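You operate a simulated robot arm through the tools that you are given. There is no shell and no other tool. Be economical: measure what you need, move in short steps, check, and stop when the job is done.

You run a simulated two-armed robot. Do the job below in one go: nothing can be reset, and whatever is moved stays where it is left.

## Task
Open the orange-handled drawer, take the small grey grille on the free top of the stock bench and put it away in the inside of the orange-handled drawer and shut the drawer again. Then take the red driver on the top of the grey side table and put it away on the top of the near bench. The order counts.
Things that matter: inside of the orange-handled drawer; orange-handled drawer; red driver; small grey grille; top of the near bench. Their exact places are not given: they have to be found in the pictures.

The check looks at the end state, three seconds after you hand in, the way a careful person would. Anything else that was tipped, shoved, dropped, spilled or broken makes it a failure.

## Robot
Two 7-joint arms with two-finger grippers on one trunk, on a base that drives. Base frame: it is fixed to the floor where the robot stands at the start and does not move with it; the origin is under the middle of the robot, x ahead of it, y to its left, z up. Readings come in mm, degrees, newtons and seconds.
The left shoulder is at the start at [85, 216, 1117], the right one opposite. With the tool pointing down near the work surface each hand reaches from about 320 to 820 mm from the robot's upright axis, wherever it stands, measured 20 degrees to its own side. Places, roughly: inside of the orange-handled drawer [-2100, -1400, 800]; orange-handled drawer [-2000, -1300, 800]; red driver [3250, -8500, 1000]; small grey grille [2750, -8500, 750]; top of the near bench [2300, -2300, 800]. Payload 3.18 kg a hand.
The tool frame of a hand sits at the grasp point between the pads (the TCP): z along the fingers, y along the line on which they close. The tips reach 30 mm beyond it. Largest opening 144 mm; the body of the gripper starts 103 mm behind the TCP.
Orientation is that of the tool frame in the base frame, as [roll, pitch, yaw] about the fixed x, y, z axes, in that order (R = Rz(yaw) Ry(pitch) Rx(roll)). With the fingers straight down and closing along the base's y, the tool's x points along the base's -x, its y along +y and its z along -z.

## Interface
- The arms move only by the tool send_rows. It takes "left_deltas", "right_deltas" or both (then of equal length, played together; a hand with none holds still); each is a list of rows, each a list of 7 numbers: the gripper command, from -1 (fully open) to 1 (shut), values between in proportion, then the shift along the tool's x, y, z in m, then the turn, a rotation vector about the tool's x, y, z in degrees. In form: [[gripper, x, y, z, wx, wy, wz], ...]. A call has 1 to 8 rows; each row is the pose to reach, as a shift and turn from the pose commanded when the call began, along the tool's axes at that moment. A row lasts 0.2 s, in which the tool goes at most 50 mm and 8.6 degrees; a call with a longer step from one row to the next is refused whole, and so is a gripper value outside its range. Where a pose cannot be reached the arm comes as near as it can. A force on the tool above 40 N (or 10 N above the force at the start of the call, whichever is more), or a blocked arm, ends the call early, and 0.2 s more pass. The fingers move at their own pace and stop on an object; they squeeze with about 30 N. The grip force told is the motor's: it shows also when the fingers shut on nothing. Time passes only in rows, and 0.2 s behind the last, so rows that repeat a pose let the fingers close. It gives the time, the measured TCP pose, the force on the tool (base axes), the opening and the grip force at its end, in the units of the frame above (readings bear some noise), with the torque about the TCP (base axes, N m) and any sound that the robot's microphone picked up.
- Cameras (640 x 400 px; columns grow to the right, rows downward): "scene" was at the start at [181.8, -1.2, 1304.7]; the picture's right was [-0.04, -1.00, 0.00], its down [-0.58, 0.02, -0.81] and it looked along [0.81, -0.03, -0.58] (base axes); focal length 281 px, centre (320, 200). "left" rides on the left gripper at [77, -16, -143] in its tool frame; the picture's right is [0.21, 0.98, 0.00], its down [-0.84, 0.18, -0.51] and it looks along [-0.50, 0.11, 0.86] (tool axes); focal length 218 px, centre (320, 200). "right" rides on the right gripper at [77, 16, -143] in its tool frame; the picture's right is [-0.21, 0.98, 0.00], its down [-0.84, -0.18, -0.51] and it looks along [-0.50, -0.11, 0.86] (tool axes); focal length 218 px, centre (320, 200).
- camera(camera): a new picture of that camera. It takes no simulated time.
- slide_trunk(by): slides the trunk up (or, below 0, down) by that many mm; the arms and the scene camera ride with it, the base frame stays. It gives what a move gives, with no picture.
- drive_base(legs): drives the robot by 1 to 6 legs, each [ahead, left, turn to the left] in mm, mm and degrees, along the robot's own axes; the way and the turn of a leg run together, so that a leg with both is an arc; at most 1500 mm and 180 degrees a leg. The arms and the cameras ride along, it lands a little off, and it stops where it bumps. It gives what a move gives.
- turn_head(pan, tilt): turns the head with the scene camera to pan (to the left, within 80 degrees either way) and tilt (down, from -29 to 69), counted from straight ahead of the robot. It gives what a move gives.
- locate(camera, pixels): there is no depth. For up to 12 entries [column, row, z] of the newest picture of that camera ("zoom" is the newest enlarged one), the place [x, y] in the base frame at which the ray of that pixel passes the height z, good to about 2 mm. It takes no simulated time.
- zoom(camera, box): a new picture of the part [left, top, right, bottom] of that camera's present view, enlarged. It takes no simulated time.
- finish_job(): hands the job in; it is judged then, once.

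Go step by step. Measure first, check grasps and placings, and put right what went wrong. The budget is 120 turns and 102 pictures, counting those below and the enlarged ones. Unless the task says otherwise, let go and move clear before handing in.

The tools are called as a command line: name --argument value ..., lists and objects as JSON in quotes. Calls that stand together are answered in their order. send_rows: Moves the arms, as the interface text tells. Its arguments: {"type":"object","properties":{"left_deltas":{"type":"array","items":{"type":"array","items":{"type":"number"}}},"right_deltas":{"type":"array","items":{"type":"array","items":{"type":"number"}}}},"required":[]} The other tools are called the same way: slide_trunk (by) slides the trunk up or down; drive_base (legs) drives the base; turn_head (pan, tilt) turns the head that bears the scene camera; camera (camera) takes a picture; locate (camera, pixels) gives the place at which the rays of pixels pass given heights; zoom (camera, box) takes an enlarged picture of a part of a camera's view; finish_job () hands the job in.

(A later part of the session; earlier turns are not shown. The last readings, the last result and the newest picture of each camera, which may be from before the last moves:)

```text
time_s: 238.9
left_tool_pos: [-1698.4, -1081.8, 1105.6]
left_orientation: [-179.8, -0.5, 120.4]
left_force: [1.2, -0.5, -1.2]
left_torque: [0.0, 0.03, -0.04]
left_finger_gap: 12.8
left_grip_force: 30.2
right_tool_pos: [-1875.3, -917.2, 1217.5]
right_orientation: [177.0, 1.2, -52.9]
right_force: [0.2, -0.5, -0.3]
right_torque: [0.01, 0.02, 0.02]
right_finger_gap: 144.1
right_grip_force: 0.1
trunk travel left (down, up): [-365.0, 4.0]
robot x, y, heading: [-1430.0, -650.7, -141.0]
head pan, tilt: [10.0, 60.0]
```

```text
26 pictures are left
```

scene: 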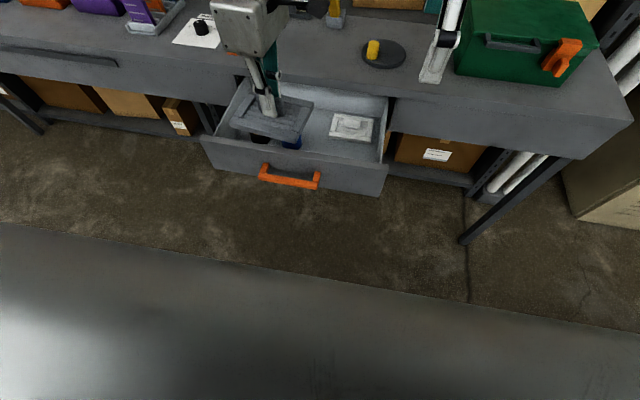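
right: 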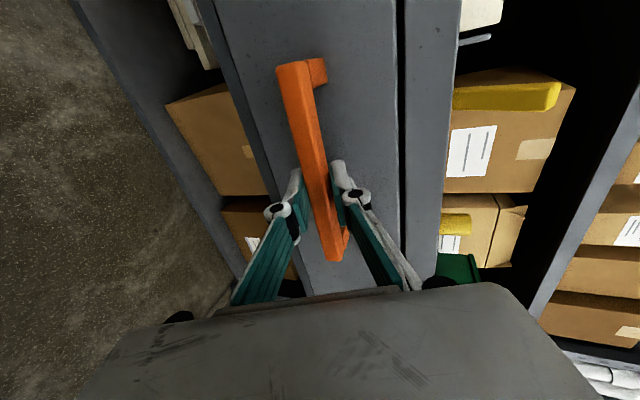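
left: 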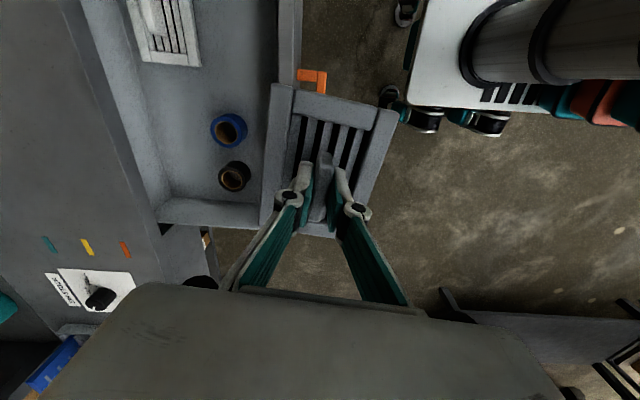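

The left camera shows the drawer from above: rolls at (228,130),(234,176), lid at (165,30), free floor between and behind them. I locate these on the floor (~z 800).

locate --camera "left" --pixels '[[140, 60, 800], [200, 67, 800], [228, 112, 830], [212, 130, 820], [218, 178, 820], [168, 195, 800], [262, 205, 800], [128, 60, 800], [279, 60, 890], [300, 60, 890], [238, 192, 820], [150, 120, 800]]'

zoom --camera "left" --box '[60, 0, 360, 240]'

```text
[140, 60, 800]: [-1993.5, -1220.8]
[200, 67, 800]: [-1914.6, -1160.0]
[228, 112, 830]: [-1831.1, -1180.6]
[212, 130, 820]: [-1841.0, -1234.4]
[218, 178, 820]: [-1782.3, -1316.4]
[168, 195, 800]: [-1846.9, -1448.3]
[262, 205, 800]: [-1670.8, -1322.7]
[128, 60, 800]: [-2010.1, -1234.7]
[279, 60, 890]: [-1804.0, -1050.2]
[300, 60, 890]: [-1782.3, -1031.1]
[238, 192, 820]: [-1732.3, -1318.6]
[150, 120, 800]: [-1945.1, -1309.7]
```

```text
1.67 times, centred on (210, 120) of left
```

zoom: 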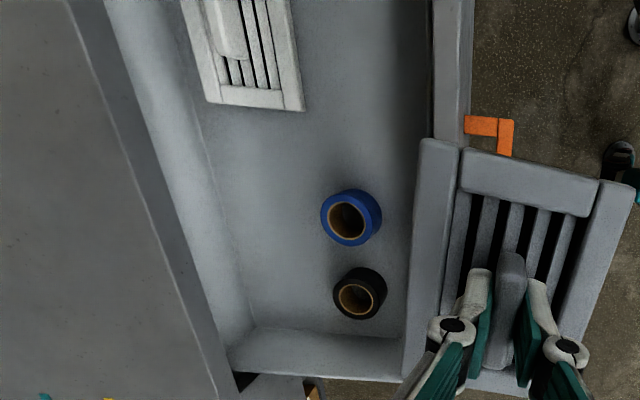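

The free floor behind the rolls is partly under the bench edge, so I'll open the drawer a bit more: I pinch the drawer's front panel top (u≈2048, z≈890) with the right hand near its right end and back off 45 mm. First I lower the right hand above it.

send_rows --right_deltas '[[-0.3, 0.006, 0.003, 0.042, 0.5, 0.2, -0.5], [0.1, 0.012, 0.006, 0.084, 1, 0.4, -1], [0.1, 0.018, 0.009, 0.126, 1.5, 0.6, -1.5], [0.1, 0.024, 0.012, 0.168, 2, 0.8, -2], [0.1, 0.03, 0.015, 0.21, 2.5, 1, -2.5], [0.1, 0.034, 0.018, 0.25, 3, 1.2, -2.5]]'

camera --camera "right"

```text
time_s: 240.3
left_tool_pos: [-1698.9, -1082.4, 1104.9]
left_orientation: [-179.8, -0.5, 120.4]
left_force: [0.0, -1.0, -2.0]
left_torque: [0.04, -0.01, 0.03]
left_finger_gap: 12.3
left_grip_force: 29.9
right_tool_pos: [-1883.7, -960.2, 967.7]
right_orientation: [-180.0, 0.2, -50.3]
right_force: [0.2, -1.0, 0.3]
right_torque: [0.02, -0.01, 0.01]
right_finger_gap: 64.9
right_grip_force: 0.1
trunk travel left (down, up): [-365.0, 4.0]
robot x, y, heading: [-1424.5, -646.1, -140.7]
head pan, tilt: [10.0, 60.0]
```

```text
24 pictures are left
```

right: 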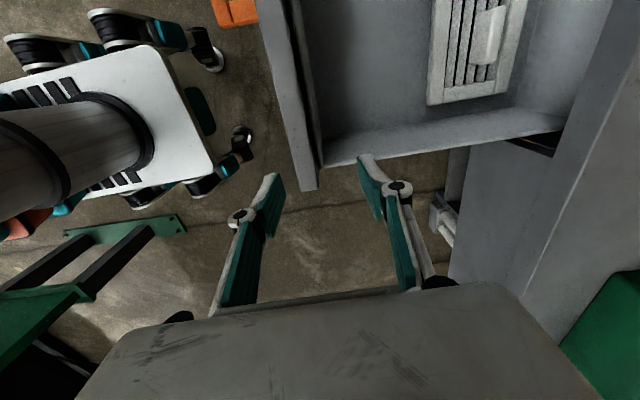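

The panel's right end shows at (310,188). I locate panel edges at z≈890.

locate --camera "right" --pixels '[[301, 190, 890], [318, 187, 890], [270, 60, 890], [291, 60, 890], [323, 165, 890], [320, 150, 890]]'

```text
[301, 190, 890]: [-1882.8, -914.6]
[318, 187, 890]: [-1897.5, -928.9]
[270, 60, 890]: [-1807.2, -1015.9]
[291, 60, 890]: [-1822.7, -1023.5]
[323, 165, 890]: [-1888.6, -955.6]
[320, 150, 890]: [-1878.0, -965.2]
```

Panel mid is u≈2047 and my hand is at u≈2065, v≈-457; I shift 28 left, 18 back, and go down to z 880, then pinch.

send_rows --right_deltas '[[0.1, 0.014, -0.009, 0.005, 0, 0, 0], [0.1, 0.028, -0.018, 0.01, 0, 0, 0], [0.1, 0.028, -0.018, 0.05, 0, 0, 0], [0.1, 0.028, -0.018, 0.088, 0, 0, 0]]'

send_rows --right_deltas '[[0.6, 0, 0, 0, 0, 0, 0], [1, 0, 0, 0, 0, 0, 0], [1, 0, 0, 0, 0, 0, 0]]'

```text
time_s: 241.3
left_tool_pos: [-1698.1, -1083.5, 1105.1]
left_orientation: [-179.7, -0.6, 120.4]
left_force: [-0.9, -0.4, -2.1]
left_torque: [0.0, 0.03, -0.04]
left_finger_gap: 12.5
left_grip_force: 29.3
right_tool_pos: [-1852.9, -969.3, 881.3]
right_orientation: [180.0, 0.0, -50.3]
right_force: [-1.2, 0.1, 0.1]
right_torque: [0.01, 0.0, 0.03]
right_finger_gap: 64.8
right_grip_force: 0.1
trunk travel left (down, up): [-365.0, 4.0]
robot x, y, heading: [-1429.2, -650.5, -141.1]
head pan, tilt: [10.0, 60.0]
```

```text
time_s: 242.1
left_tool_pos: [-1699.8, -1085.1, 1104.6]
left_orientation: [-179.9, -0.5, 120.4]
left_force: [0.2, -0.1, -1.9]
left_torque: [0.02, 0.05, -0.03]
left_finger_gap: 12.6
left_grip_force: 29.5
right_tool_pos: [-1856.3, -972.4, 881.3]
right_orientation: [179.7, 0.0, -50.6]
right_force: [-19.5, -18.9, 2.6]
right_torque: [-1.15, 0.36, -1.3]
right_finger_gap: 29.7
right_grip_force: 45.1
trunk travel left (down, up): [-365.0, 4.0]
robot x, y, heading: [-1429.6, -651.1, -140.9]
head pan, tilt: [10.0, 60.0]
```

The panel is pinched. I back 50 mm.

drive_base --legs '[[-50, 0, 0]]'

camera --camera "left"

```text
time_s: 242.8
left_tool_pos: [-1693.0, -1079.2, 1104.3]
left_orientation: [-180.0, -0.5, 120.3]
left_force: [-0.2, -0.1, -1.5]
left_torque: [0.01, 0.01, -0.02]
left_finger_gap: 12.5
left_grip_force: 30.3
right_tool_pos: [-1856.3, -972.0, 883.7]
right_orientation: [178.6, 0.0, -50.8]
right_force: [-3.9, -8.0, -12.3]
right_torque: [-0.44, -0.09, -1.07]
right_finger_gap: 29.9
right_grip_force: 45.0
trunk travel left (down, up): [-365.0, 4.0]
robot x, y, heading: [-1426.1, -643.2, -141.3]
head pan, tilt: [10.0, 60.0]
stopped in leg 1: the force on the tool passed its limit at 51 N (the readings are from after the stop); the commanded pose is now the measured one
```

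```text
23 pictures are left
```

left: 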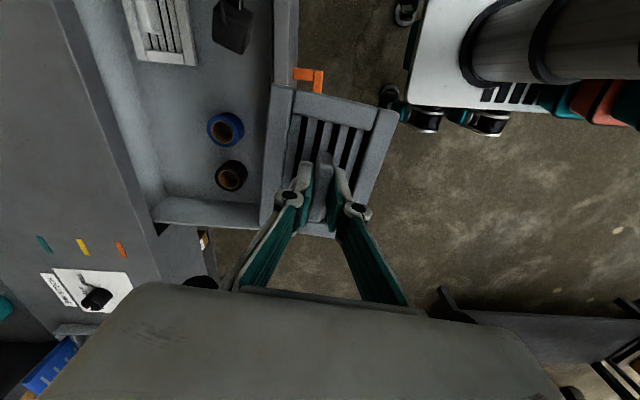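

The drawer is at its stop. But the floor in front of the lid and right of the blue roll is free (about 150 × 190 mm), enough for the grille. I release the right hand, raise it and move it aside.

send_rows --right_deltas '[[0.4, 0, 0, 0, 0, 0, 0], [0.1, 0, 0, 0, 0, 0, 0], [0.1, 0, 0, -0.04, 0, 0, 0], [0.1, 0, 0, -0.09, 0, 0, 0], [0.1, 0, 0, -0.14, 0, 0, 0], [0.1, 0, 0, -0.19, 0, 0, 0], [0.1, 0, 0, -0.24, 0, 0, 0], [0.1, 0, 0, -0.28, 0, 0, 0]]'

send_rows --right_deltas '[[0.1, -0.045, 0, 0, 0, 0, 0], [0.1, -0.09, -0.02, 0, 0, 0, 0], [0.1, -0.13, -0.05, 0, 0, 0, 0], [0.1, -0.17, -0.08, 0, 0, 0, 0]]'

```text
time_s: 244.6
left_tool_pos: [-1693.6, -1078.5, 1106.1]
left_orientation: [-179.7, -0.5, 120.4]
left_force: [-0.7, 1.4, -2.2]
left_torque: [0.01, 0.0, 0.02]
left_finger_gap: 12.3
left_grip_force: 30.3
right_tool_pos: [-1851.7, -966.0, 1165.8]
right_orientation: [178.7, -0.1, -50.6]
right_force: [-0.7, 0.0, 0.8]
right_torque: [-0.05, 0.05, 0.0]
right_finger_gap: 64.6
right_grip_force: 0.0
trunk travel left (down, up): [-365.0, 4.0]
robot x, y, heading: [-1421.8, -646.5, -141.1]
head pan, tilt: [10.0, 60.0]
```

```text
time_s: 245.6
left_tool_pos: [-1693.7, -1076.4, 1104.9]
left_orientation: [-179.8, -0.4, 120.4]
left_force: [-0.8, 0.0, -1.6]
left_torque: [-0.03, -0.01, 0.0]
left_finger_gap: 12.5
left_grip_force: 29.7
right_tool_pos: [-1897.0, -782.2, 1162.8]
right_orientation: [178.7, -0.1, -50.7]
right_force: [0.8, 0.1, -0.7]
right_torque: [-0.01, -0.05, 0.03]
right_finger_gap: 64.9
right_grip_force: 0.1
trunk travel left (down, up): [-365.0, 4.0]
robot x, y, heading: [-1420.4, -642.7, -140.8]
head pan, tilt: [10.0, 60.0]
```

I shift the base 144 ahead and 109 right so the grille hangs over that free spot, and check with the left camera.

drive_base --legs '[[144, -109, 0]]'

camera --camera "left"

```text
time_s: 247.3
left_tool_pos: [-1874.0, -1083.5, 1105.0]
left_orientation: [-179.8, -0.4, 120.4]
left_force: [-0.7, -0.4, -2.7]
left_torque: [0.01, -0.03, -0.01]
left_finger_gap: 12.2
left_grip_force: 30.3
right_tool_pos: [-2078.0, -788.1, 1163.8]
right_orientation: [178.8, -0.1, -50.7]
right_force: [-0.1, -0.1, 0.2]
right_torque: [0.01, -0.05, 0.05]
right_finger_gap: 64.6
right_grip_force: 0.1
trunk travel left (down, up): [-365.0, 4.0]
robot x, y, heading: [-1602.6, -648.1, -140.7]
head pan, tilt: [10.0, 60.0]
```

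```text
22 pictures are left
```

left: 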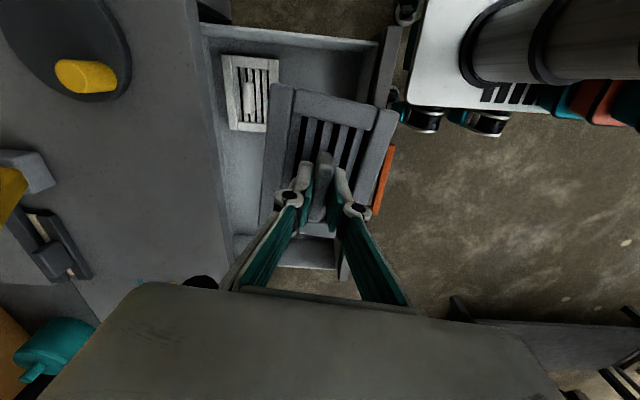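

Pose over the target. I verify the lid's and walls' positions from this view.

locate --camera "left" --pixels '[[265, 133, 810], [280, 62, 810], [231, 130, 810], [376, 60, 890], [368, 48, 800], [210, 30, 890]]'

```text
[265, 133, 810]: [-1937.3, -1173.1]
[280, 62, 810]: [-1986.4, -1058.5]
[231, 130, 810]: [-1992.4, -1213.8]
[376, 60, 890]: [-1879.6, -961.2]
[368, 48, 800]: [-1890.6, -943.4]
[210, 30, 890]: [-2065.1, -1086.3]
```

The lid's near edge is at u≥2206, leaving clearance. I square the grille by 7° and lower to TCP 865.

send_rows --left_deltas '[[1, 0, 0.003, 0.03, 0, 0, -3.5], [1, 0, 0.003, 0.07, 0, 0, -7], [1, 0, 0.003, 0.115, 0, 0, -7], [1, 0, 0.003, 0.16, 0, 0, -7], [1, 0, 0.003, 0.2, 0, 0, -7], [1, 0, 0.003, 0.235, 0, 0, -7]]'

camera --camera "left"

```text
time_s: 248.7
left_tool_pos: [-1873.1, -1080.5, 869.1]
left_orientation: [-179.8, -0.5, 127.4]
left_force: [0.0, 0.6, -1.5]
left_torque: [0.02, 0.05, -0.01]
left_finger_gap: 12.5
left_grip_force: 30.2
right_tool_pos: [-2077.2, -789.5, 1162.7]
right_orientation: [178.7, -0.1, -50.8]
right_force: [0.4, -0.4, 0.4]
right_torque: [0.01, 0.0, 0.05]
right_finger_gap: 65.0
right_grip_force: 0.1
trunk travel left (down, up): [-365.0, 4.0]
robot x, y, heading: [-1605.6, -655.0, -140.9]
head pan, tilt: [10.0, 60.0]
```

```text
21 pictures are left
```

left: 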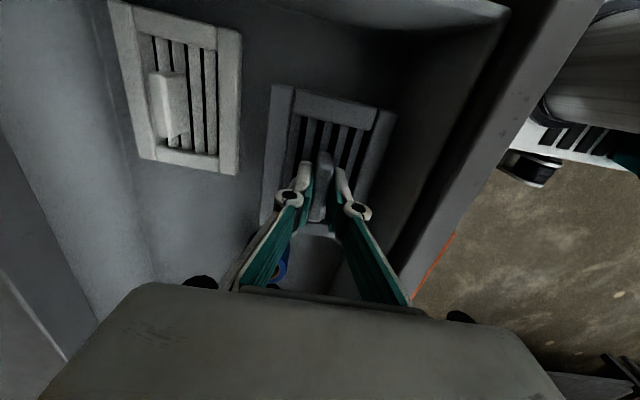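

Clear all round. I lower gently.

send_rows --left_deltas '[[1, 0, 0, 0.008, 0, 0, 0], [1, 0, 0, 0.015, 0, 0, 0], [1, 0, 0, 0.022, 0, 0, 0], [1, 0, 0, 0.028, 0, 0, 0]]'

send_rows --left_deltas '[[1, 0, 0, 0.005, 0, 0, 0], [1, 0, 0, 0.01, 0, 0, 0]]'

```text
time_s: 249.7
left_tool_pos: [-1872.7, -1080.6, 842.6]
left_orientation: [-179.9, -0.5, 127.2]
left_force: [0.5, 0.5, -2.0]
left_torque: [0.0, 0.02, 0.04]
left_finger_gap: 12.4
left_grip_force: 30.1
right_tool_pos: [-2077.3, -788.2, 1163.6]
right_orientation: [178.9, -0.1, -50.7]
right_force: [0.1, -0.1, -0.3]
right_torque: [-0.01, 0.0, -0.02]
right_finger_gap: 64.6
right_grip_force: 0.1
trunk travel left (down, up): [-365.0, 4.0]
robot x, y, heading: [-1601.3, -649.6, -141.0]
head pan, tilt: [10.0, 60.0]
```

```text
time_s: 250.3
left_tool_pos: [-1872.5, -1079.9, 831.4]
left_orientation: [-179.9, -0.4, 127.4]
left_force: [0.1, -0.1, -1.5]
left_torque: [0.02, 0.02, -0.01]
left_finger_gap: 12.4
left_grip_force: 29.8
right_tool_pos: [-2077.5, -789.7, 1164.3]
right_orientation: [178.8, -0.1, -50.7]
right_force: [-0.6, 0.2, 0.5]
right_torque: [0.01, 0.02, -0.04]
right_finger_gap: 64.6
right_grip_force: 0.1
trunk travel left (down, up): [-365.0, 4.0]
robot x, y, heading: [-1600.3, -651.1, -140.9]
head pan, tilt: [10.0, 60.0]
```

No contact yet; continue in small steps.

send_rows --left_deltas '[[1, 0, 0, 0.004, 0, 0, 0], [1, 0, 0, 0.008, 0, 0, 0], [1, 0, 0, 0.012, 0, 0, 0], [1, 0, 0, 0.016, 0, 0, 0]]'

```text
time_s: 251.2
left_tool_pos: [-1875.8, -1081.1, 821.5]
left_orientation: [-179.4, -0.6, 127.4]
left_force: [1.3, -0.9, 13.7]
left_torque: [-0.45, -0.55, -0.04]
left_finger_gap: 12.7
left_grip_force: 30.0
right_tool_pos: [-2077.7, -789.5, 1163.5]
right_orientation: [178.7, -0.1, -50.5]
right_force: [0.5, 0.1, -0.2]
right_torque: [0.0, 0.03, 0.03]
right_finger_gap: 65.2
right_grip_force: 0.0
trunk travel left (down, up): [-365.0, 4.0]
robot x, y, heading: [-1604.1, -650.6, -141.0]
head pan, tilt: [10.0, 60.0]
stopped in row 4 (left hand): the force on the tool passed its limit at 44 N (the readings are from after the stop); the commanded pose is now the measured one
```

Contact with the drawer floor at TCP 821. I open a little, lift straight up and check.

send_rows --left_deltas '[[0.7, 0, 0, 0, 0, 0, 0], [0.6, 0, 0, 0, 0, 0, 0], [0.6, 0, 0, -0.03, 0, 0, 0], [0.6, 0, 0, -0.07, 0, 0, 0], [0.6, 0, 0, -0.115, 0, 0, 0], [0.6, 0, 0, -0.16, 0, 0, 0], [0.6, 0, 0, -0.205, 0, 0, 0], [0.6, 0, 0, -0.25, 0, 0, 0]]'

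camera --camera "left"

```text
time_s: 253.0
left_tool_pos: [-1871.1, -1080.1, 1071.2]
left_orientation: [-179.4, -0.7, 127.4]
left_force: [-1.0, -0.2, -0.3]
left_torque: [-0.01, -0.01, 0.02]
left_finger_gap: 28.7
left_grip_force: 0.1
right_tool_pos: [-2077.0, -789.5, 1164.0]
right_orientation: [178.6, -0.1, -50.7]
right_force: [0.0, 0.0, 0.2]
right_torque: [-0.03, 0.03, -0.01]
right_finger_gap: 64.4
right_grip_force: 0.1
trunk travel left (down, up): [-365.0, 4.0]
robot x, y, heading: [-1604.0, -652.2, -140.9]
head pan, tilt: [10.0, 60.0]
```

```text
20 pictures are left
```

left: 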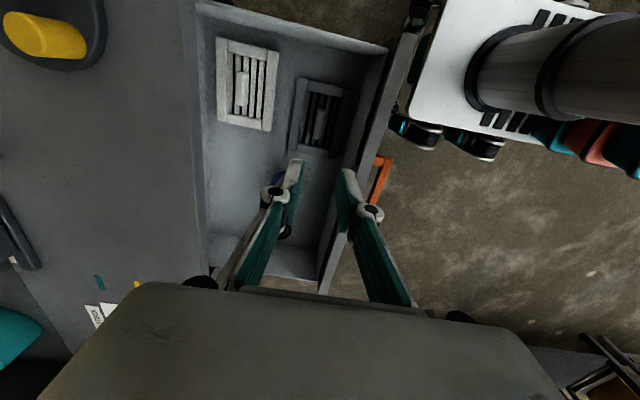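

The grille lies flat beside the lid. Now I back off 150, shift 93 left, and lower the closed left fingers in front of the panel, above the handle.

drive_base --legs '[[-155, 93, 0]]'

send_rows --left_deltas '[[1, 0, 0, 0.045, 0, 0, 0], [1, 0, 0, 0.09, 0, 0, 0], [1, 0, 0, 0.135, 0, 0, 0], [1, 0, 0, 0.17, 0, 0, 0], [1, 0, 0, 0.188, 0, 0, 0]]'

camera --camera "left"

```text
time_s: 254.6
left_tool_pos: [-1692.6, -1057.7, 1070.6]
left_orientation: [-179.4, -0.5, 127.5]
left_force: [1.0, 0.6, 0.8]
left_torque: [0.0, 0.04, -0.01]
left_finger_gap: 28.9
left_grip_force: 0.0
right_tool_pos: [-1898.6, -764.4, 1165.0]
right_orientation: [178.6, -0.1, -50.6]
right_force: [-0.4, 0.0, 0.3]
right_torque: [-0.07, 0.03, -0.01]
right_finger_gap: 64.6
right_grip_force: 0.0
trunk travel left (down, up): [-365.0, 4.0]
robot x, y, heading: [-1423.5, -627.1, -141.0]
head pan, tilt: [10.0, 60.0]
```

```text
time_s: 255.8
left_tool_pos: [-1695.8, -1056.9, 882.9]
left_orientation: [-179.6, -0.6, 127.4]
left_force: [1.1, -0.2, -0.4]
left_torque: [0.01, -0.01, -0.04]
left_finger_gap: 0.1
left_grip_force: 29.4
right_tool_pos: [-1898.7, -764.1, 1163.8]
right_orientation: [178.8, -0.1, -50.6]
right_force: [-0.1, -0.3, 0.0]
right_torque: [-0.02, 0.02, -0.04]
right_finger_gap: 64.7
right_grip_force: 0.1
trunk travel left (down, up): [-365.0, 4.0]
robot x, y, heading: [-1421.8, -623.2, -140.9]
head pan, tilt: [10.0, 60.0]
```

```text
19 pictures are left
```

left: 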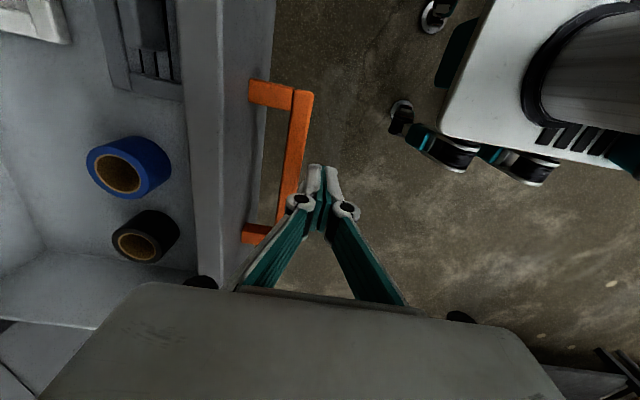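

Positioned at the panel's centre. I raise 5 mm for handle clearance and push by driving ahead.

send_rows --left_deltas '[[1, 0, 0, -0.005, 0, 0, 0], [1, 0, 0, -0.005, 0, 0, 0]]'

drive_base --legs '[[60, 0, 0], [200, 0, 0]]'

camera --camera "left"

```text
time_s: 256.4
left_tool_pos: [-1696.5, -1056.9, 888.1]
left_orientation: [-179.5, -0.6, 127.5]
left_force: [0.0, 0.6, 0.6]
left_torque: [0.0, 0.0, -0.03]
left_finger_gap: 0.0
left_grip_force: 29.5
right_tool_pos: [-1899.3, -763.8, 1164.1]
right_orientation: [178.8, -0.2, -50.6]
right_force: [0.4, 0.4, 0.6]
right_torque: [-0.01, -0.01, 0.0]
right_finger_gap: 64.8
right_grip_force: 0.0
trunk travel left (down, up): [-365.0, 4.0]
robot x, y, heading: [-1424.5, -624.5, -141.1]
head pan, tilt: [10.0, 60.0]
```

```text
time_s: 258.5
left_tool_pos: [-1897.7, -1220.1, 886.9]
left_orientation: [-179.4, -0.6, 127.6]
left_force: [-0.8, 0.3, 0.3]
left_torque: [0.03, -0.03, 0.01]
left_finger_gap: 0.0
left_grip_force: 29.9
right_tool_pos: [-2100.0, -929.4, 1163.0]
right_orientation: [178.7, -0.1, -50.7]
right_force: [-0.6, 0.0, 0.5]
right_torque: [0.0, -0.03, 0.01]
right_finger_gap: 64.7
right_grip_force: 0.1
trunk travel left (down, up): [-365.0, 4.0]
robot x, y, heading: [-1626.0, -789.7, -140.9]
head pan, tilt: [10.0, 60.0]
```

```text
18 pictures are left
```

left: 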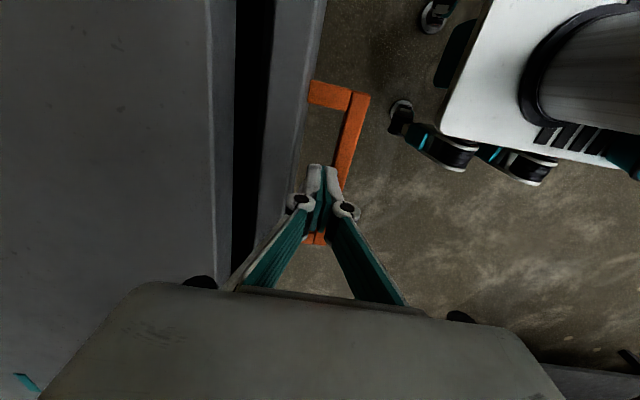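

About 58 mm remain. I push on gently until it is shut.

drive_base --legs '[[50, 0, 0]]'

drive_base --legs '[[15, 0, 0]]'

camera --camera "left"

```text
time_s: 259.5
left_tool_pos: [-1927.3, -1243.6, 888.8]
left_orientation: [179.7, -0.5, 127.7]
left_force: [0.3, 0.6, 0.0]
left_torque: [0.01, 0.03, -0.01]
left_finger_gap: 0.0
left_grip_force: 29.5
right_tool_pos: [-2133.2, -954.9, 1164.4]
right_orientation: [178.7, -0.1, -50.7]
right_force: [-0.2, 0.5, 0.1]
right_torque: [-0.02, 0.04, 0.0]
right_finger_gap: 64.9
right_grip_force: 0.0
trunk travel left (down, up): [-365.0, 4.0]
robot x, y, heading: [-1659.0, -814.1, -140.9]
head pan, tilt: [10.0, 60.0]
stopped in leg 1: the force on the tool passed its limit at 86 N (the readings are from after the stop); the commanded pose is now the measured one
```

```text
time_s: 260.3
left_tool_pos: [-1926.0, -1242.9, 889.9]
left_orientation: [178.4, -0.4, 127.8]
left_force: [8.4, 5.6, 9.3]
left_torque: [-0.32, 0.49, 0.02]
left_finger_gap: 0.0
left_grip_force: 30.0
right_tool_pos: [-2140.2, -960.8, 1162.8]
right_orientation: [178.7, 0.0, -50.6]
right_force: [-0.2, -0.5, 0.4]
right_torque: [0.01, 0.01, 0.03]
right_finger_gap: 64.7
right_grip_force: 0.1
trunk travel left (down, up): [-365.0, 4.0]
robot x, y, heading: [-1668.2, -822.7, -140.6]
head pan, tilt: [10.0, 60.0]
stopped in leg 1: the force on the tool passed its limit at 51 N (the readings are from after the stop); the commanded pose is now the measured one
```

```text
17 pictures are left
```

left: 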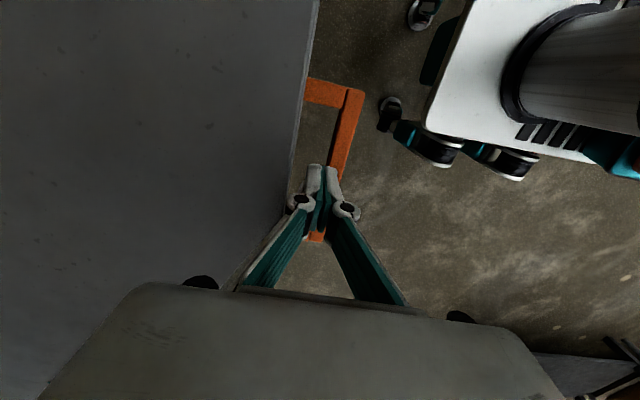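

The push is at a hard stop and no gap shows between bench and panel. I retreat and verify with the scene camera.

drive_base --legs '[[-250, 0, 0]]'

send_rows --left_deltas '[[0, 0, 0, -0.045, 0, 0, 0], [-0.5, 0, 0, -0.09, 0, 0, 0], [-1, 0, 0, -0.135, 0, 0, 0], [-1, 0, 0, -0.18, 0, 0, 0], [-1, 0, 0, -0.22, 0, 0, 0]]'

turn_head --pan 0 --tilt 45

zoom --camera "scene" --box '[160, 60, 480, 260]'

```text
time_s: 262.2
left_tool_pos: [-1733.5, -1086.8, 889.7]
left_orientation: [178.6, -0.5, 127.6]
left_force: [0.6, -0.1, 0.5]
left_torque: [-0.05, 0.01, 0.04]
left_finger_gap: 0.0
left_grip_force: 29.6
right_tool_pos: [-1947.3, -803.6, 1163.3]
right_orientation: [178.8, -0.2, -50.6]
right_force: [0.2, 0.0, 0.2]
right_torque: [-0.01, 0.07, -0.02]
right_finger_gap: 64.8
right_grip_force: 0.2
trunk travel left (down, up): [-365.0, 4.0]
robot x, y, heading: [-1475.2, -665.1, -140.7]
head pan, tilt: [10.0, 60.0]
```

```text
time_s: 263.4
left_tool_pos: [-1738.0, -1089.4, 1108.8]
left_orientation: [178.5, -0.4, 127.8]
left_force: [-0.1, -0.4, -0.8]
left_torque: [-0.06, 0.0, 0.01]
left_finger_gap: 143.8
left_grip_force: 0.0
right_tool_pos: [-1947.5, -803.7, 1163.6]
right_orientation: [178.9, -0.2, -50.7]
right_force: [0.5, -1.2, 0.5]
right_torque: [-0.01, -0.01, 0.05]
right_finger_gap: 64.5
right_grip_force: 0.0
trunk travel left (down, up): [-365.0, 4.0]
robot x, y, heading: [-1472.5, -664.9, -140.9]
head pan, tilt: [10.0, 60.0]
```

```text
time_s: 264.1
left_tool_pos: [-1737.2, -1090.8, 1109.7]
left_orientation: [178.4, -0.5, 127.7]
left_force: [0.6, -1.0, -0.6]
left_torque: [0.0, -0.01, 0.03]
left_finger_gap: 144.0
left_grip_force: 0.0
right_tool_pos: [-1947.9, -802.4, 1164.1]
right_orientation: [178.7, -0.1, -50.6]
right_force: [0.8, 0.2, -0.2]
right_torque: [0.04, -0.02, 0.0]
right_finger_gap: 65.0
right_grip_force: 0.0
trunk travel left (down, up): [-365.0, 4.0]
robot x, y, heading: [-1471.9, -664.9, -140.7]
head pan, tilt: [0.0, 45.0]
```

```text
2.00 times, centred on (320, 160) of scene
```

zoom: 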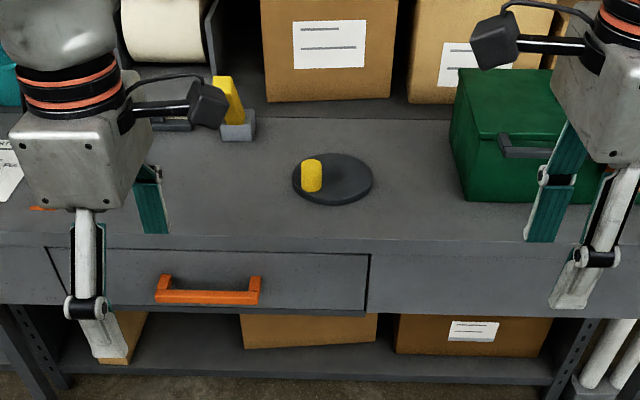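

The drawer looks flush and shut. I confirm the handle position against the first measurement, then head back for the driver along the same route.

locate --camera "zoom" --pixels '[[157, 291, 838], [259, 293, 838]]'

drive_base --legs '[[-500, 0, 0]]'

```text
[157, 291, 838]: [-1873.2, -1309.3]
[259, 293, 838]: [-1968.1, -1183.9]
```

```text
time_s: 267.1
left_tool_pos: [-1346.1, -772.6, 1108.9]
left_orientation: [178.5, -0.4, 127.6]
left_force: [-0.1, 0.2, -0.5]
left_torque: [-0.01, 0.02, 0.0]
left_finger_gap: 144.0
left_grip_force: 0.1
right_tool_pos: [-1555.5, -485.3, 1163.8]
right_orientation: [178.8, 0.0, -50.8]
right_force: [0.3, -0.6, 0.6]
right_torque: [-0.01, -0.03, -0.01]
right_finger_gap: 64.8
right_grip_force: 0.0
trunk travel left (down, up): [-365.0, 4.0]
robot x, y, heading: [-1083.5, -343.7, -141.3]
head pan, tilt: [0.0, 45.0]
```

The handle is back where it began, so the drawer is shut. I tuck the right hand back in as before and retrace the route to the lane entrance.

send_rows --right_deltas '[[0.1, 0.04, 0, -0.02, 0, 0, 0], [0.1, 0.08, 0.02, -0.04, 0, 0, 0], [0.1, 0.11, 0.04, -0.05, 0, 0, 0]]'

drive_base --legs '[[-86, 252, 0], [0, 0, 88.9], [699, 23, 0], [822, -533, 0]]'

```text
time_s: 267.9
left_tool_pos: [-1346.9, -775.3, 1108.3]
left_orientation: [178.5, -0.4, 127.7]
left_force: [-0.5, -1.1, 0.1]
left_torque: [0.05, -0.03, -0.02]
left_finger_gap: 144.2
left_grip_force: 0.1
right_tool_pos: [-1516.6, -596.7, 1215.0]
right_orientation: [178.7, -0.1, -50.7]
right_force: [-0.4, 0.0, 0.3]
right_torque: [0.04, 0.04, -0.01]
right_finger_gap: 65.0
right_grip_force: 0.1
trunk travel left (down, up): [-365.0, 4.0]
robot x, y, heading: [-1081.8, -346.6, -140.6]
head pan, tilt: [0.0, 45.0]
```

```text
time_s: 282.7
left_tool_pos: [116.3, -2265.9, 1109.0]
left_orientation: [178.5, -0.5, -142.9]
left_force: [0.0, -0.4, 0.4]
left_torque: [0.01, -0.02, 0.0]
left_finger_gap: 144.0
left_grip_force: 0.1
right_tool_pos: [-63.4, -2433.0, 1215.9]
right_orientation: [178.6, -0.2, 38.7]
right_force: [0.2, -0.8, -0.4]
right_torque: [0.02, -0.01, 0.01]
right_finger_gap: 65.0
right_grip_force: 0.0
trunk travel left (down, up): [-365.0, 4.0]
robot x, y, heading: [-307.6, -1996.8, -51.6]
head pan, tilt: [0.0, 45.0]
```

On track. Next: up the aisle and diagonally to the lane.

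drive_base --legs '[[1000, 20, -1.1], [870, 20, 0], [400, -700, 0]]'

```text
time_s: 298.3
left_tool_pos: [953.2, -4483.4, 1108.3]
left_orientation: [178.5, -0.4, -144.8]
left_force: [-0.5, 0.0, 0.8]
left_torque: [0.01, 0.02, -0.02]
left_finger_gap: 143.9
left_grip_force: 0.1
right_tool_pos: [768.6, -4645.3, 1214.9]
right_orientation: [178.8, -0.1, 36.7]
right_force: [-0.4, 0.4, -0.4]
right_torque: [-0.02, 0.0, 0.02]
right_finger_gap: 64.8
right_grip_force: 0.1
trunk travel left (down, up): [-365.0, 4.0]
robot x, y, heading: [540.2, -4194.0, -53.7]
head pan, tilt: [0.0, 45.0]
```

On the lane line (m≈-2112). I go through.

drive_base --legs '[[1000, -8, 1.0], [900, 0, 0], [1096, 130, 0]]'

```text
time_s: 312.9
left_tool_pos: [2858.5, -6771.6, 1108.4]
left_orientation: [178.6, -0.4, -144.3]
left_force: [-0.5, -0.6, -0.1]
left_torque: [-0.02, -0.01, -0.03]
left_finger_gap: 144.1
left_grip_force: 0.1
right_tool_pos: [2671.4, -6934.9, 1215.9]
right_orientation: [178.9, -0.1, 37.3]
right_force: [-0.1, 0.2, 0.5]
right_torque: [0.01, 0.01, 0.01]
right_finger_gap: 65.0
right_grip_force: 0.1
trunk travel left (down, up): [-365.0, 4.0]
robot x, y, heading: [2438.2, -6492.5, -52.6]
head pan, tilt: [0.0, 45.0]
```

I approach the side table: 1150 ahead, 250 right, and look at the driver.

drive_base --legs '[[1150, -250, 0]]'

turn_head --pan -15 --tilt 40

camera --camera "scene"

```text
time_s: 318.9
left_tool_pos: [3353.1, -7833.3, 1108.5]
left_orientation: [178.5, -0.4, -143.9]
left_force: [0.3, -0.1, -0.7]
left_torque: [-0.01, -0.01, -0.01]
left_finger_gap: 144.0
left_grip_force: 0.0
right_tool_pos: [3170.3, -7997.8, 1214.7]
right_orientation: [178.8, -0.1, 37.7]
right_force: [-0.5, 0.3, 0.6]
right_torque: [-0.01, -0.05, 0.02]
right_finger_gap: 64.8
right_grip_force: 0.1
trunk travel left (down, up): [-365.0, 4.0]
robot x, y, heading: [2936.1, -7555.5, -52.6]
head pan, tilt: [0.0, 45.0]
```

```text
time_s: 319.7
left_tool_pos: [3352.5, -7833.5, 1109.4]
left_orientation: [178.5, -0.4, -143.8]
left_force: [-0.3, -0.1, 0.1]
left_torque: [0.03, 0.0, 0.02]
left_finger_gap: 143.8
left_grip_force: 0.1
right_tool_pos: [3171.0, -7997.9, 1215.3]
right_orientation: [178.8, -0.1, 37.7]
right_force: [0.4, 0.0, 0.8]
right_torque: [0.01, 0.01, 0.01]
right_finger_gap: 64.6
right_grip_force: 0.0
trunk travel left (down, up): [-365.0, 4.0]
robot x, y, heading: [2933.2, -7555.6, -52.4]
head pan, tilt: [-15.0, 40.0]
```

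```text
15 pictures are left
```

scene: 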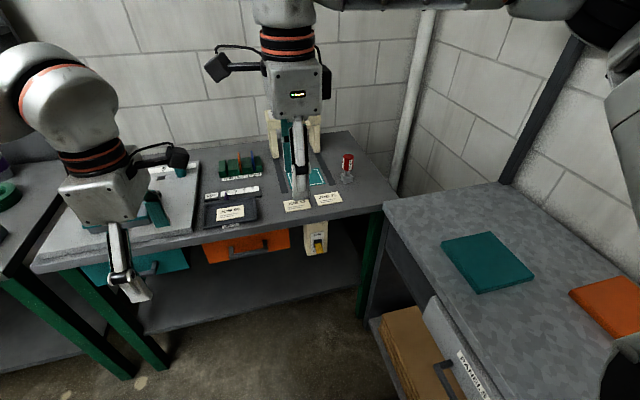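

The driver is at (348,165). I zoom on it.

zoom --camera "scene" --box '[300, 130, 400, 200]'

locate --camera "zoom" --pixels '[[300, 240, 860], [300, 240, 900], [310, 130, 950], [310, 300, 860]]'

locate --camera "scene" --pixels '[[347, 180, 860], [347, 180, 880], [347, 158, 900], [347, 158, 950], [383, 207, 870], [36, 272, 870]]'

```text
5.71 times, centred on (350, 165) of scene
```

zoom: 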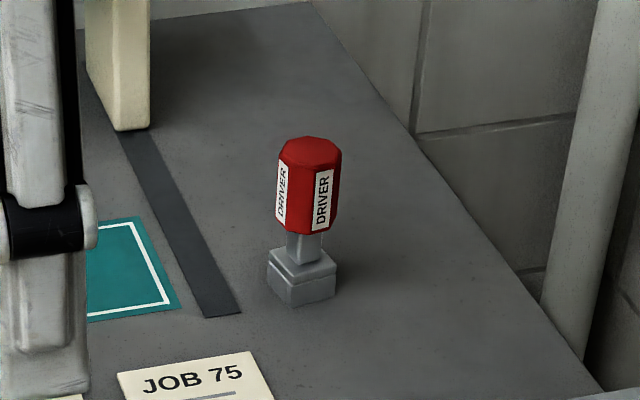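

```text
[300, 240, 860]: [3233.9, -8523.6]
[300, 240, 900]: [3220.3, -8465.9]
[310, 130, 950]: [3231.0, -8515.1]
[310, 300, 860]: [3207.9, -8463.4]
```

```text
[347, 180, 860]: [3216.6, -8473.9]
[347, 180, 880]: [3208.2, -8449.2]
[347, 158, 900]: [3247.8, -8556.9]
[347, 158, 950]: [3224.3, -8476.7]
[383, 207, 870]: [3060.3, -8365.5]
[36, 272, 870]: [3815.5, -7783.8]
```

The driver is a red octagonal handle on a small grey foot at about [3213,-8475]. I drive 280 ahead and 85 right, then bring the right hand above it at z≈1090.

drive_base --legs '[[280, -85, 0]]'

send_rows --right_deltas '[[-0.4, -0.02, 0.01, 0.03, 0, 0, 0], [-0.4, -0.045, 0.025, 0.06, 0, 0, 0], [-0.4, -0.07, 0.04, 0.09, 0, 0, 0], [-0.4, -0.095, 0.055, 0.12, 0, 0, 0], [-0.4, -0.12, 0.07, 0.125, 0, 0, 0], [-0.4, -0.145, 0.085, 0.125, 0, 0, 0], [-0.4, -0.165, 0.1, 0.125, 0, 0, 0]]'

camera --camera "right"

```text
time_s: 321.7
left_tool_pos: [3458.2, -8105.8, 1108.9]
left_orientation: [178.5, -0.4, -143.7]
left_force: [0.3, -0.4, 0.2]
left_torque: [0.05, 0.01, 0.02]
left_finger_gap: 144.1
left_grip_force: 0.1
right_tool_pos: [3275.9, -8271.3, 1214.4]
right_orientation: [178.8, -0.1, 37.9]
right_force: [-0.2, -0.5, 0.2]
right_torque: [0.0, 0.04, 0.0]
right_finger_gap: 64.8
right_grip_force: 0.1
trunk travel left (down, up): [-365.0, 4.0]
robot x, y, heading: [3040.8, -7831.2, -52.4]
head pan, tilt: [-15.0, 40.0]
```

```text
time_s: 323.3
left_tool_pos: [3458.1, -8105.8, 1109.7]
left_orientation: [178.5, -0.4, -143.8]
left_force: [-0.1, 0.0, 1.3]
left_torque: [0.0, 0.0, 0.01]
left_finger_gap: 144.0
left_grip_force: 0.1
right_tool_pos: [3209.9, -8454.4, 1092.8]
right_orientation: [178.8, -0.1, 37.9]
right_force: [-0.4, 0.1, -0.4]
right_torque: [0.02, 0.03, 0.0]
right_finger_gap: 100.5
right_grip_force: 0.2
trunk travel left (down, up): [-365.0, 4.0]
robot x, y, heading: [3039.2, -7830.2, -52.3]
head pan, tilt: [-15.0, 40.0]
```

```text
13 pictures are left
```

right: 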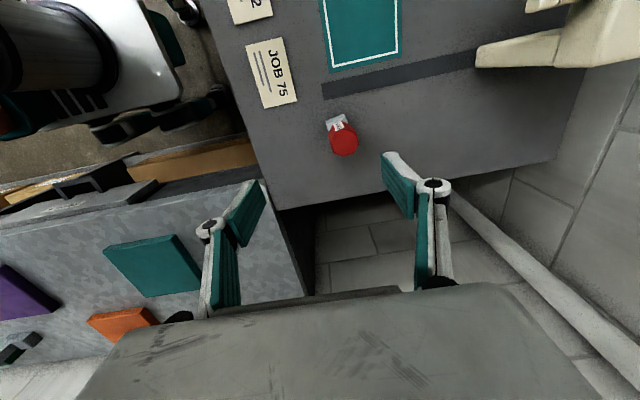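

The driver's top is at (343,140). I locate it at several heights to intersect with the scene ray.

locate --camera "right" --pixels '[[343, 141, 930], [343, 141, 950], [343, 141, 970], [335, 118, 870]]'

```text
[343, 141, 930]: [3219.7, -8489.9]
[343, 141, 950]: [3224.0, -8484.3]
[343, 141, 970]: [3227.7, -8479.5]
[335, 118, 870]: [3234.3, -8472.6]
```

Driver top centre is about [3224,-8484,957]. I centre the hand and descend to TCP 935.

send_rows --right_deltas '[[-0.4, -0.004, 0.016, 0, 0, 0, 0], [-0.4, -0.007, 0.032, 0.01, 0, 0, 0], [-0.4, -0.007, 0.032, 0.05, 0, 0, 0], [-0.4, -0.007, 0.032, 0.09, 0, 0, 0]]'

camera --camera "right"

```text
time_s: 324.3
left_tool_pos: [3457.9, -8104.6, 1109.3]
left_orientation: [178.5, -0.4, -143.6]
left_force: [0.7, 0.1, -0.5]
left_torque: [0.03, 0.01, -0.01]
left_finger_gap: 143.9
left_grip_force: 0.0
right_tool_pos: [3224.7, -8483.6, 1002.1]
right_orientation: [178.7, 0.0, 37.9]
right_force: [0.4, 0.0, -0.4]
right_torque: [0.0, 0.02, -0.04]
right_finger_gap: 100.7
right_grip_force: 0.1
trunk travel left (down, up): [-365.0, 4.0]
robot x, y, heading: [3039.8, -7830.2, -52.3]
head pan, tilt: [-15.0, 40.0]
```

```text
12 pictures are left
```

right: 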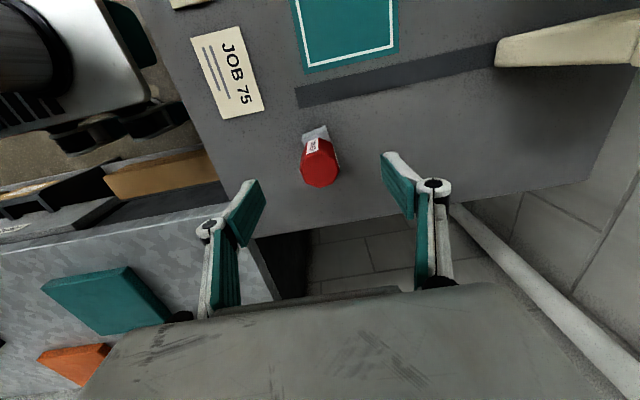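

I check alignment: top centre now (320,167).

locate --camera "right" --pixels '[[320, 167, 957], [320, 167, 945], [315, 133, 865]]'

```text
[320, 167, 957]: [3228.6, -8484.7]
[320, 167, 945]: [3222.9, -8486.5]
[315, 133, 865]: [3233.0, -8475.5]
```

Aligned. Descend to 935 and close.

send_rows --right_deltas '[[-0.4, 0.002, 0.001, 0.03, 0, 0, 0], [-0.4, 0.002, 0.001, 0.055, 0, 0, 0], [-0.4, 0.002, 0.001, 0.068, 0, 0, 0], [0.2, 0.002, 0.001, 0.068, 0, 0, 0], [0.8, 0.002, 0.001, 0.068, 0, 0, 0], [1, 0.002, 0.001, 0.068, 0, 0, 0], [1, 0.002, 0.001, 0.068, 0, 0, 0]]'

camera --camera "right"

```text
time_s: 325.9
left_tool_pos: [3458.0, -8104.7, 1108.1]
left_orientation: [178.6, -0.4, -143.7]
left_force: [0.6, -0.3, -0.7]
left_torque: [-0.01, 0.04, -0.01]
left_finger_gap: 143.8
left_grip_force: 0.0
right_tool_pos: [3228.7, -8484.9, 935.1]
right_orientation: [178.8, 0.0, 37.9]
right_force: [-1.2, 0.9, -0.5]
right_torque: [0.05, 0.02, 0.01]
right_finger_gap: 37.4
right_grip_force: 29.7
trunk travel left (down, up): [-365.0, 4.0]
robot x, y, heading: [3032.9, -7828.3, -52.4]
head pan, tilt: [-15.0, 40.0]
```

```text
11 pictures are left
```

right: 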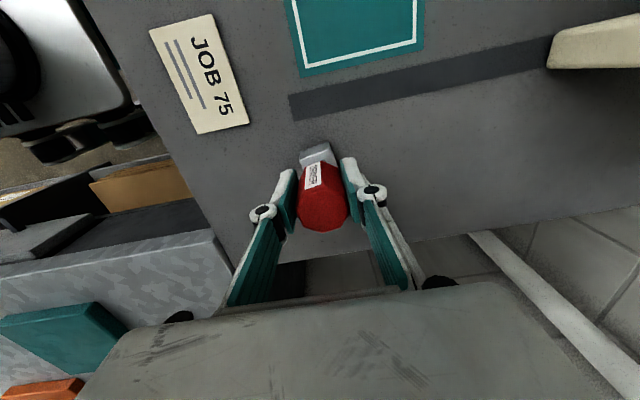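

The driver is gripped (gap 37.4). I lift it and retract, then verify by force and gap.

send_rows --right_deltas '[[1, 0, 0, -0.03, 0, 0, 0], [1, 0, 0, -0.075, 0, 0, 0], [1, 0, 0, -0.12, 0, 0, 0], [1, 0, 0, -0.165, 0, 0, 0], [1, 0, -0.02, -0.21, 0, 0, 0], [1, 0.03, -0.05, -0.24, 0, 0, 0], [1, 0.07, -0.07, -0.25, 0, 0, 0]]'

send_rows --right_deltas '[[1, 0.03, 0, 0, 0, 0, 0], [1, 0.06, -0.02, 0, 0, 0, 0], [1, 0.09, -0.04, 0, 0, 0, 0]]'

camera --camera "right"

```text
refused: row 6 steps farther than a row can; nothing moved
```

```text
time_s: 326.7
left_tool_pos: [3457.4, -8105.3, 1110.2]
left_orientation: [178.5, -0.4, -143.7]
left_force: [0.0, 0.1, 1.2]
left_torque: [-0.03, 0.0, 0.01]
left_finger_gap: 144.0
left_grip_force: 0.0
right_tool_pos: [3273.8, -8399.6, 935.0]
right_orientation: [178.6, -0.1, 37.8]
right_force: [-2.1, -4.9, 8.8]
right_torque: [-0.33, 0.15, 0.0]
right_finger_gap: 36.8
right_grip_force: 30.1
trunk travel left (down, up): [-365.0, 4.0]
robot x, y, heading: [3038.4, -7828.4, -52.5]
head pan, tilt: [-15.0, 40.0]
```

```text
10 pictures are left
```

right: 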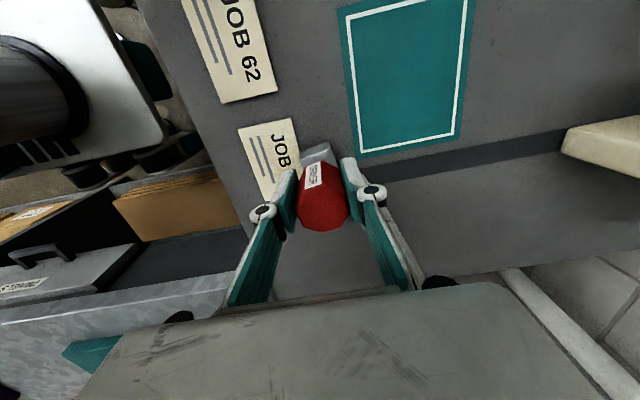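

A slip on my side: the lift call was refused, so the driver slid about 98 mm over the table, still held. I lift straight up now and check the cards.

send_rows --right_deltas '[[1, 0, 0, -0.03, 0, 0, 0], [1, 0, 0, -0.07, 0, 0, 0], [1, 0, 0, -0.11, 0, 0, 0], [1, 0, 0, -0.15, 0, 0, 0], [1, 0, 0, -0.19, 0, 0, 0], [1, 0, 0, -0.23, 0, 0, 0]]'

camera --camera "right"

```text
time_s: 328.1
left_tool_pos: [3457.7, -8104.3, 1109.4]
left_orientation: [178.4, -0.4, -143.7]
left_force: [0.2, -0.5, -0.4]
left_torque: [0.0, 0.01, 0.03]
left_finger_gap: 143.9
left_grip_force: 0.0
right_tool_pos: [3271.0, -8393.6, 1165.7]
right_orientation: [178.6, -0.1, 37.9]
right_force: [-0.1, -0.6, -1.1]
right_torque: [0.0, 0.0, -0.01]
right_finger_gap: 36.8
right_grip_force: 30.1
trunk travel left (down, up): [-365.0, 4.0]
robot x, y, heading: [3034.6, -7830.3, -52.6]
head pan, tilt: [-15.0, 40.0]
```

```text
9 pictures are left
```

right: 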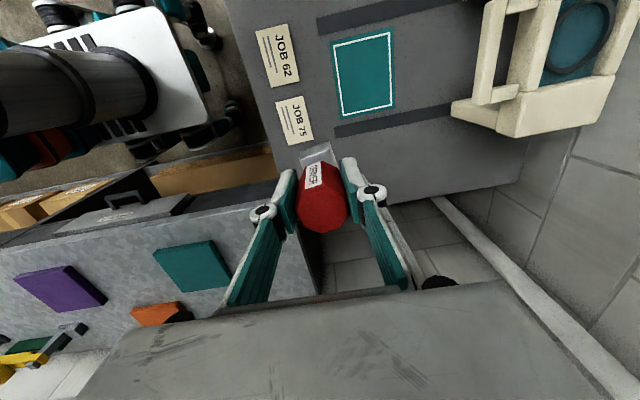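

The driver hangs free and the job cards are undisturbed. I tuck the right hand in and reverse along the known route towards the lane.

send_rows --right_deltas '[[1, 0.03, -0.02, -0.015, 0, 0, 0], [1, 0.06, -0.05, -0.03, 0, 0, 0], [1, 0.08, -0.08, -0.04, 0, 0, 0]]'

drive_base --legs '[[-400, 340, 0], [-990, 0, 0], [-1096, -140, 0]]'

```text
time_s: 328.9
left_tool_pos: [3458.2, -8104.1, 1109.4]
left_orientation: [178.5, -0.4, -143.7]
left_force: [0.3, 0.1, 0.2]
left_torque: [-0.04, 0.04, 0.04]
left_finger_gap: 143.7
left_grip_force: 0.1
right_tool_pos: [3283.9, -8279.3, 1203.7]
right_orientation: [178.7, -0.1, 37.8]
right_force: [-0.4, -0.3, -1.9]
right_torque: [-0.03, -0.01, 0.01]
right_finger_gap: 36.9
right_grip_force: 29.4
trunk travel left (down, up): [-365.0, 4.0]
robot x, y, heading: [3036.4, -7830.5, -52.2]
head pan, tilt: [-15.0, 40.0]
```

```text
time_s: 342.5
left_tool_pos: [2098.4, -6001.2, 1108.7]
left_orientation: [178.5, -0.4, -144.3]
left_force: [0.2, 0.5, -0.8]
left_torque: [0.01, -0.03, -0.02]
left_finger_gap: 143.9
left_grip_force: 0.0
right_tool_pos: [1921.9, -6174.4, 1204.7]
right_orientation: [178.9, -0.2, 37.2]
right_force: [0.0, -0.4, -1.6]
right_torque: [-0.02, -0.03, -0.01]
right_finger_gap: 36.2
right_grip_force: 29.7
trunk travel left (down, up): [-365.0, 4.0]
robot x, y, heading: [1678.7, -5722.4, -53.2]
head pan, tilt: [-15.0, 40.0]
```

On the line again. Through the lane, out to the aisle, then look left at the bench near (2300,-2300).

drive_base --legs '[[-1000, 12, 0.5], [-895, 0, 0], [-400, 640, 0]]'

turn_head --pan 80 --tilt 20

camera --camera "scene"

```text
time_s: 357.8
left_tool_pos: [1230.9, -3768.5, 1109.0]
left_orientation: [178.5, -0.4, -143.9]
left_force: [-0.3, -0.4, -0.2]
left_torque: [0.02, -0.05, -0.01]
left_finger_gap: 144.0
left_grip_force: 0.0
right_tool_pos: [1055.4, -3944.0, 1204.3]
right_orientation: [178.8, -0.1, 37.7]
right_force: [0.3, 0.0, -0.8]
right_torque: [0.02, 0.02, -0.02]
right_finger_gap: 35.5
right_grip_force: 30.1
trunk travel left (down, up): [-365.0, 4.0]
robot x, y, heading: [812.9, -3488.5, -52.7]
head pan, tilt: [-15.0, 40.0]
```

```text
time_s: 359.5
left_tool_pos: [1231.8, -3768.2, 1108.1]
left_orientation: [178.5, -0.5, -143.9]
left_force: [0.6, 0.6, -0.6]
left_torque: [0.03, 0.0, -0.03]
left_finger_gap: 143.9
left_grip_force: 0.0
right_tool_pos: [1056.0, -3942.2, 1204.4]
right_orientation: [178.8, -0.1, 37.6]
right_force: [0.1, 0.4, -0.6]
right_torque: [0.01, 0.0, 0.0]
right_finger_gap: 35.5
right_grip_force: 30.6
trunk travel left (down, up): [-365.0, 4.0]
robot x, y, heading: [812.6, -3491.3, -52.6]
head pan, tilt: [80.0, 20.0]
```

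```text
8 pictures are left
```

scene: 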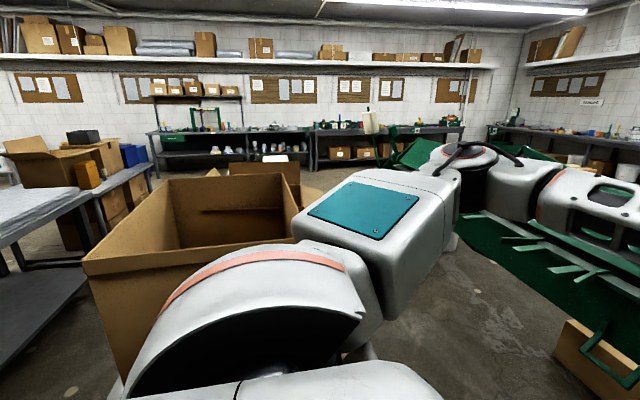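

The bench at the hinted place carries an open carton at its aisle end; its far side has open floor. I go 520 ahead, turn left 92° to look along that floor.

drive_base --legs '[[520, 0, 0], [0, 0, 92]]'

turn_head --pan 12 --tilt 30

camera --camera "scene"

```text
time_s: 366.4
left_tool_pos: [1388.8, -3474.5, 1108.0]
left_orientation: [178.6, -0.5, -51.5]
left_force: [-0.4, 0.7, -0.3]
left_torque: [0.02, 0.0, 0.02]
left_finger_gap: 144.0
left_grip_force: 0.1
right_tool_pos: [1571.4, -3643.1, 1204.6]
right_orientation: [178.8, 0.0, 130.1]
right_force: [-0.3, -0.4, -1.2]
right_torque: [-0.02, -0.03, 0.01]
right_finger_gap: 35.9
right_grip_force: 29.6
trunk travel left (down, up): [-365.0, 4.0]
robot x, y, heading: [1134.7, -3909.6, 39.8]
head pan, tilt: [80.0, 20.0]
```

```text
time_s: 367.8
left_tool_pos: [1388.7, -3475.4, 1109.2]
left_orientation: [178.5, -0.3, -51.6]
left_force: [-0.1, 1.0, 0.3]
left_torque: [0.01, 0.03, 0.0]
left_finger_gap: 144.1
left_grip_force: 0.0
right_tool_pos: [1571.3, -3642.7, 1204.2]
right_orientation: [178.8, -0.1, 130.2]
right_force: [-0.1, 0.2, -0.6]
right_torque: [-0.01, 0.0, 0.01]
right_finger_gap: 35.5
right_grip_force: 30.3
trunk travel left (down, up): [-365.0, 4.0]
robot x, y, heading: [1132.4, -3907.0, 39.6]
head pan, tilt: [12.0, 30.0]
```

```text
7 pictures are left
```

scene: 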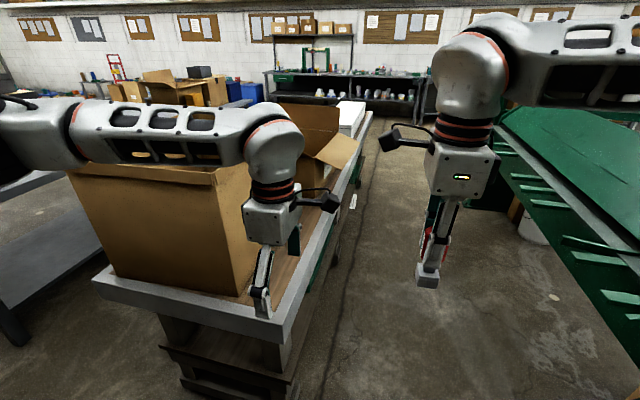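

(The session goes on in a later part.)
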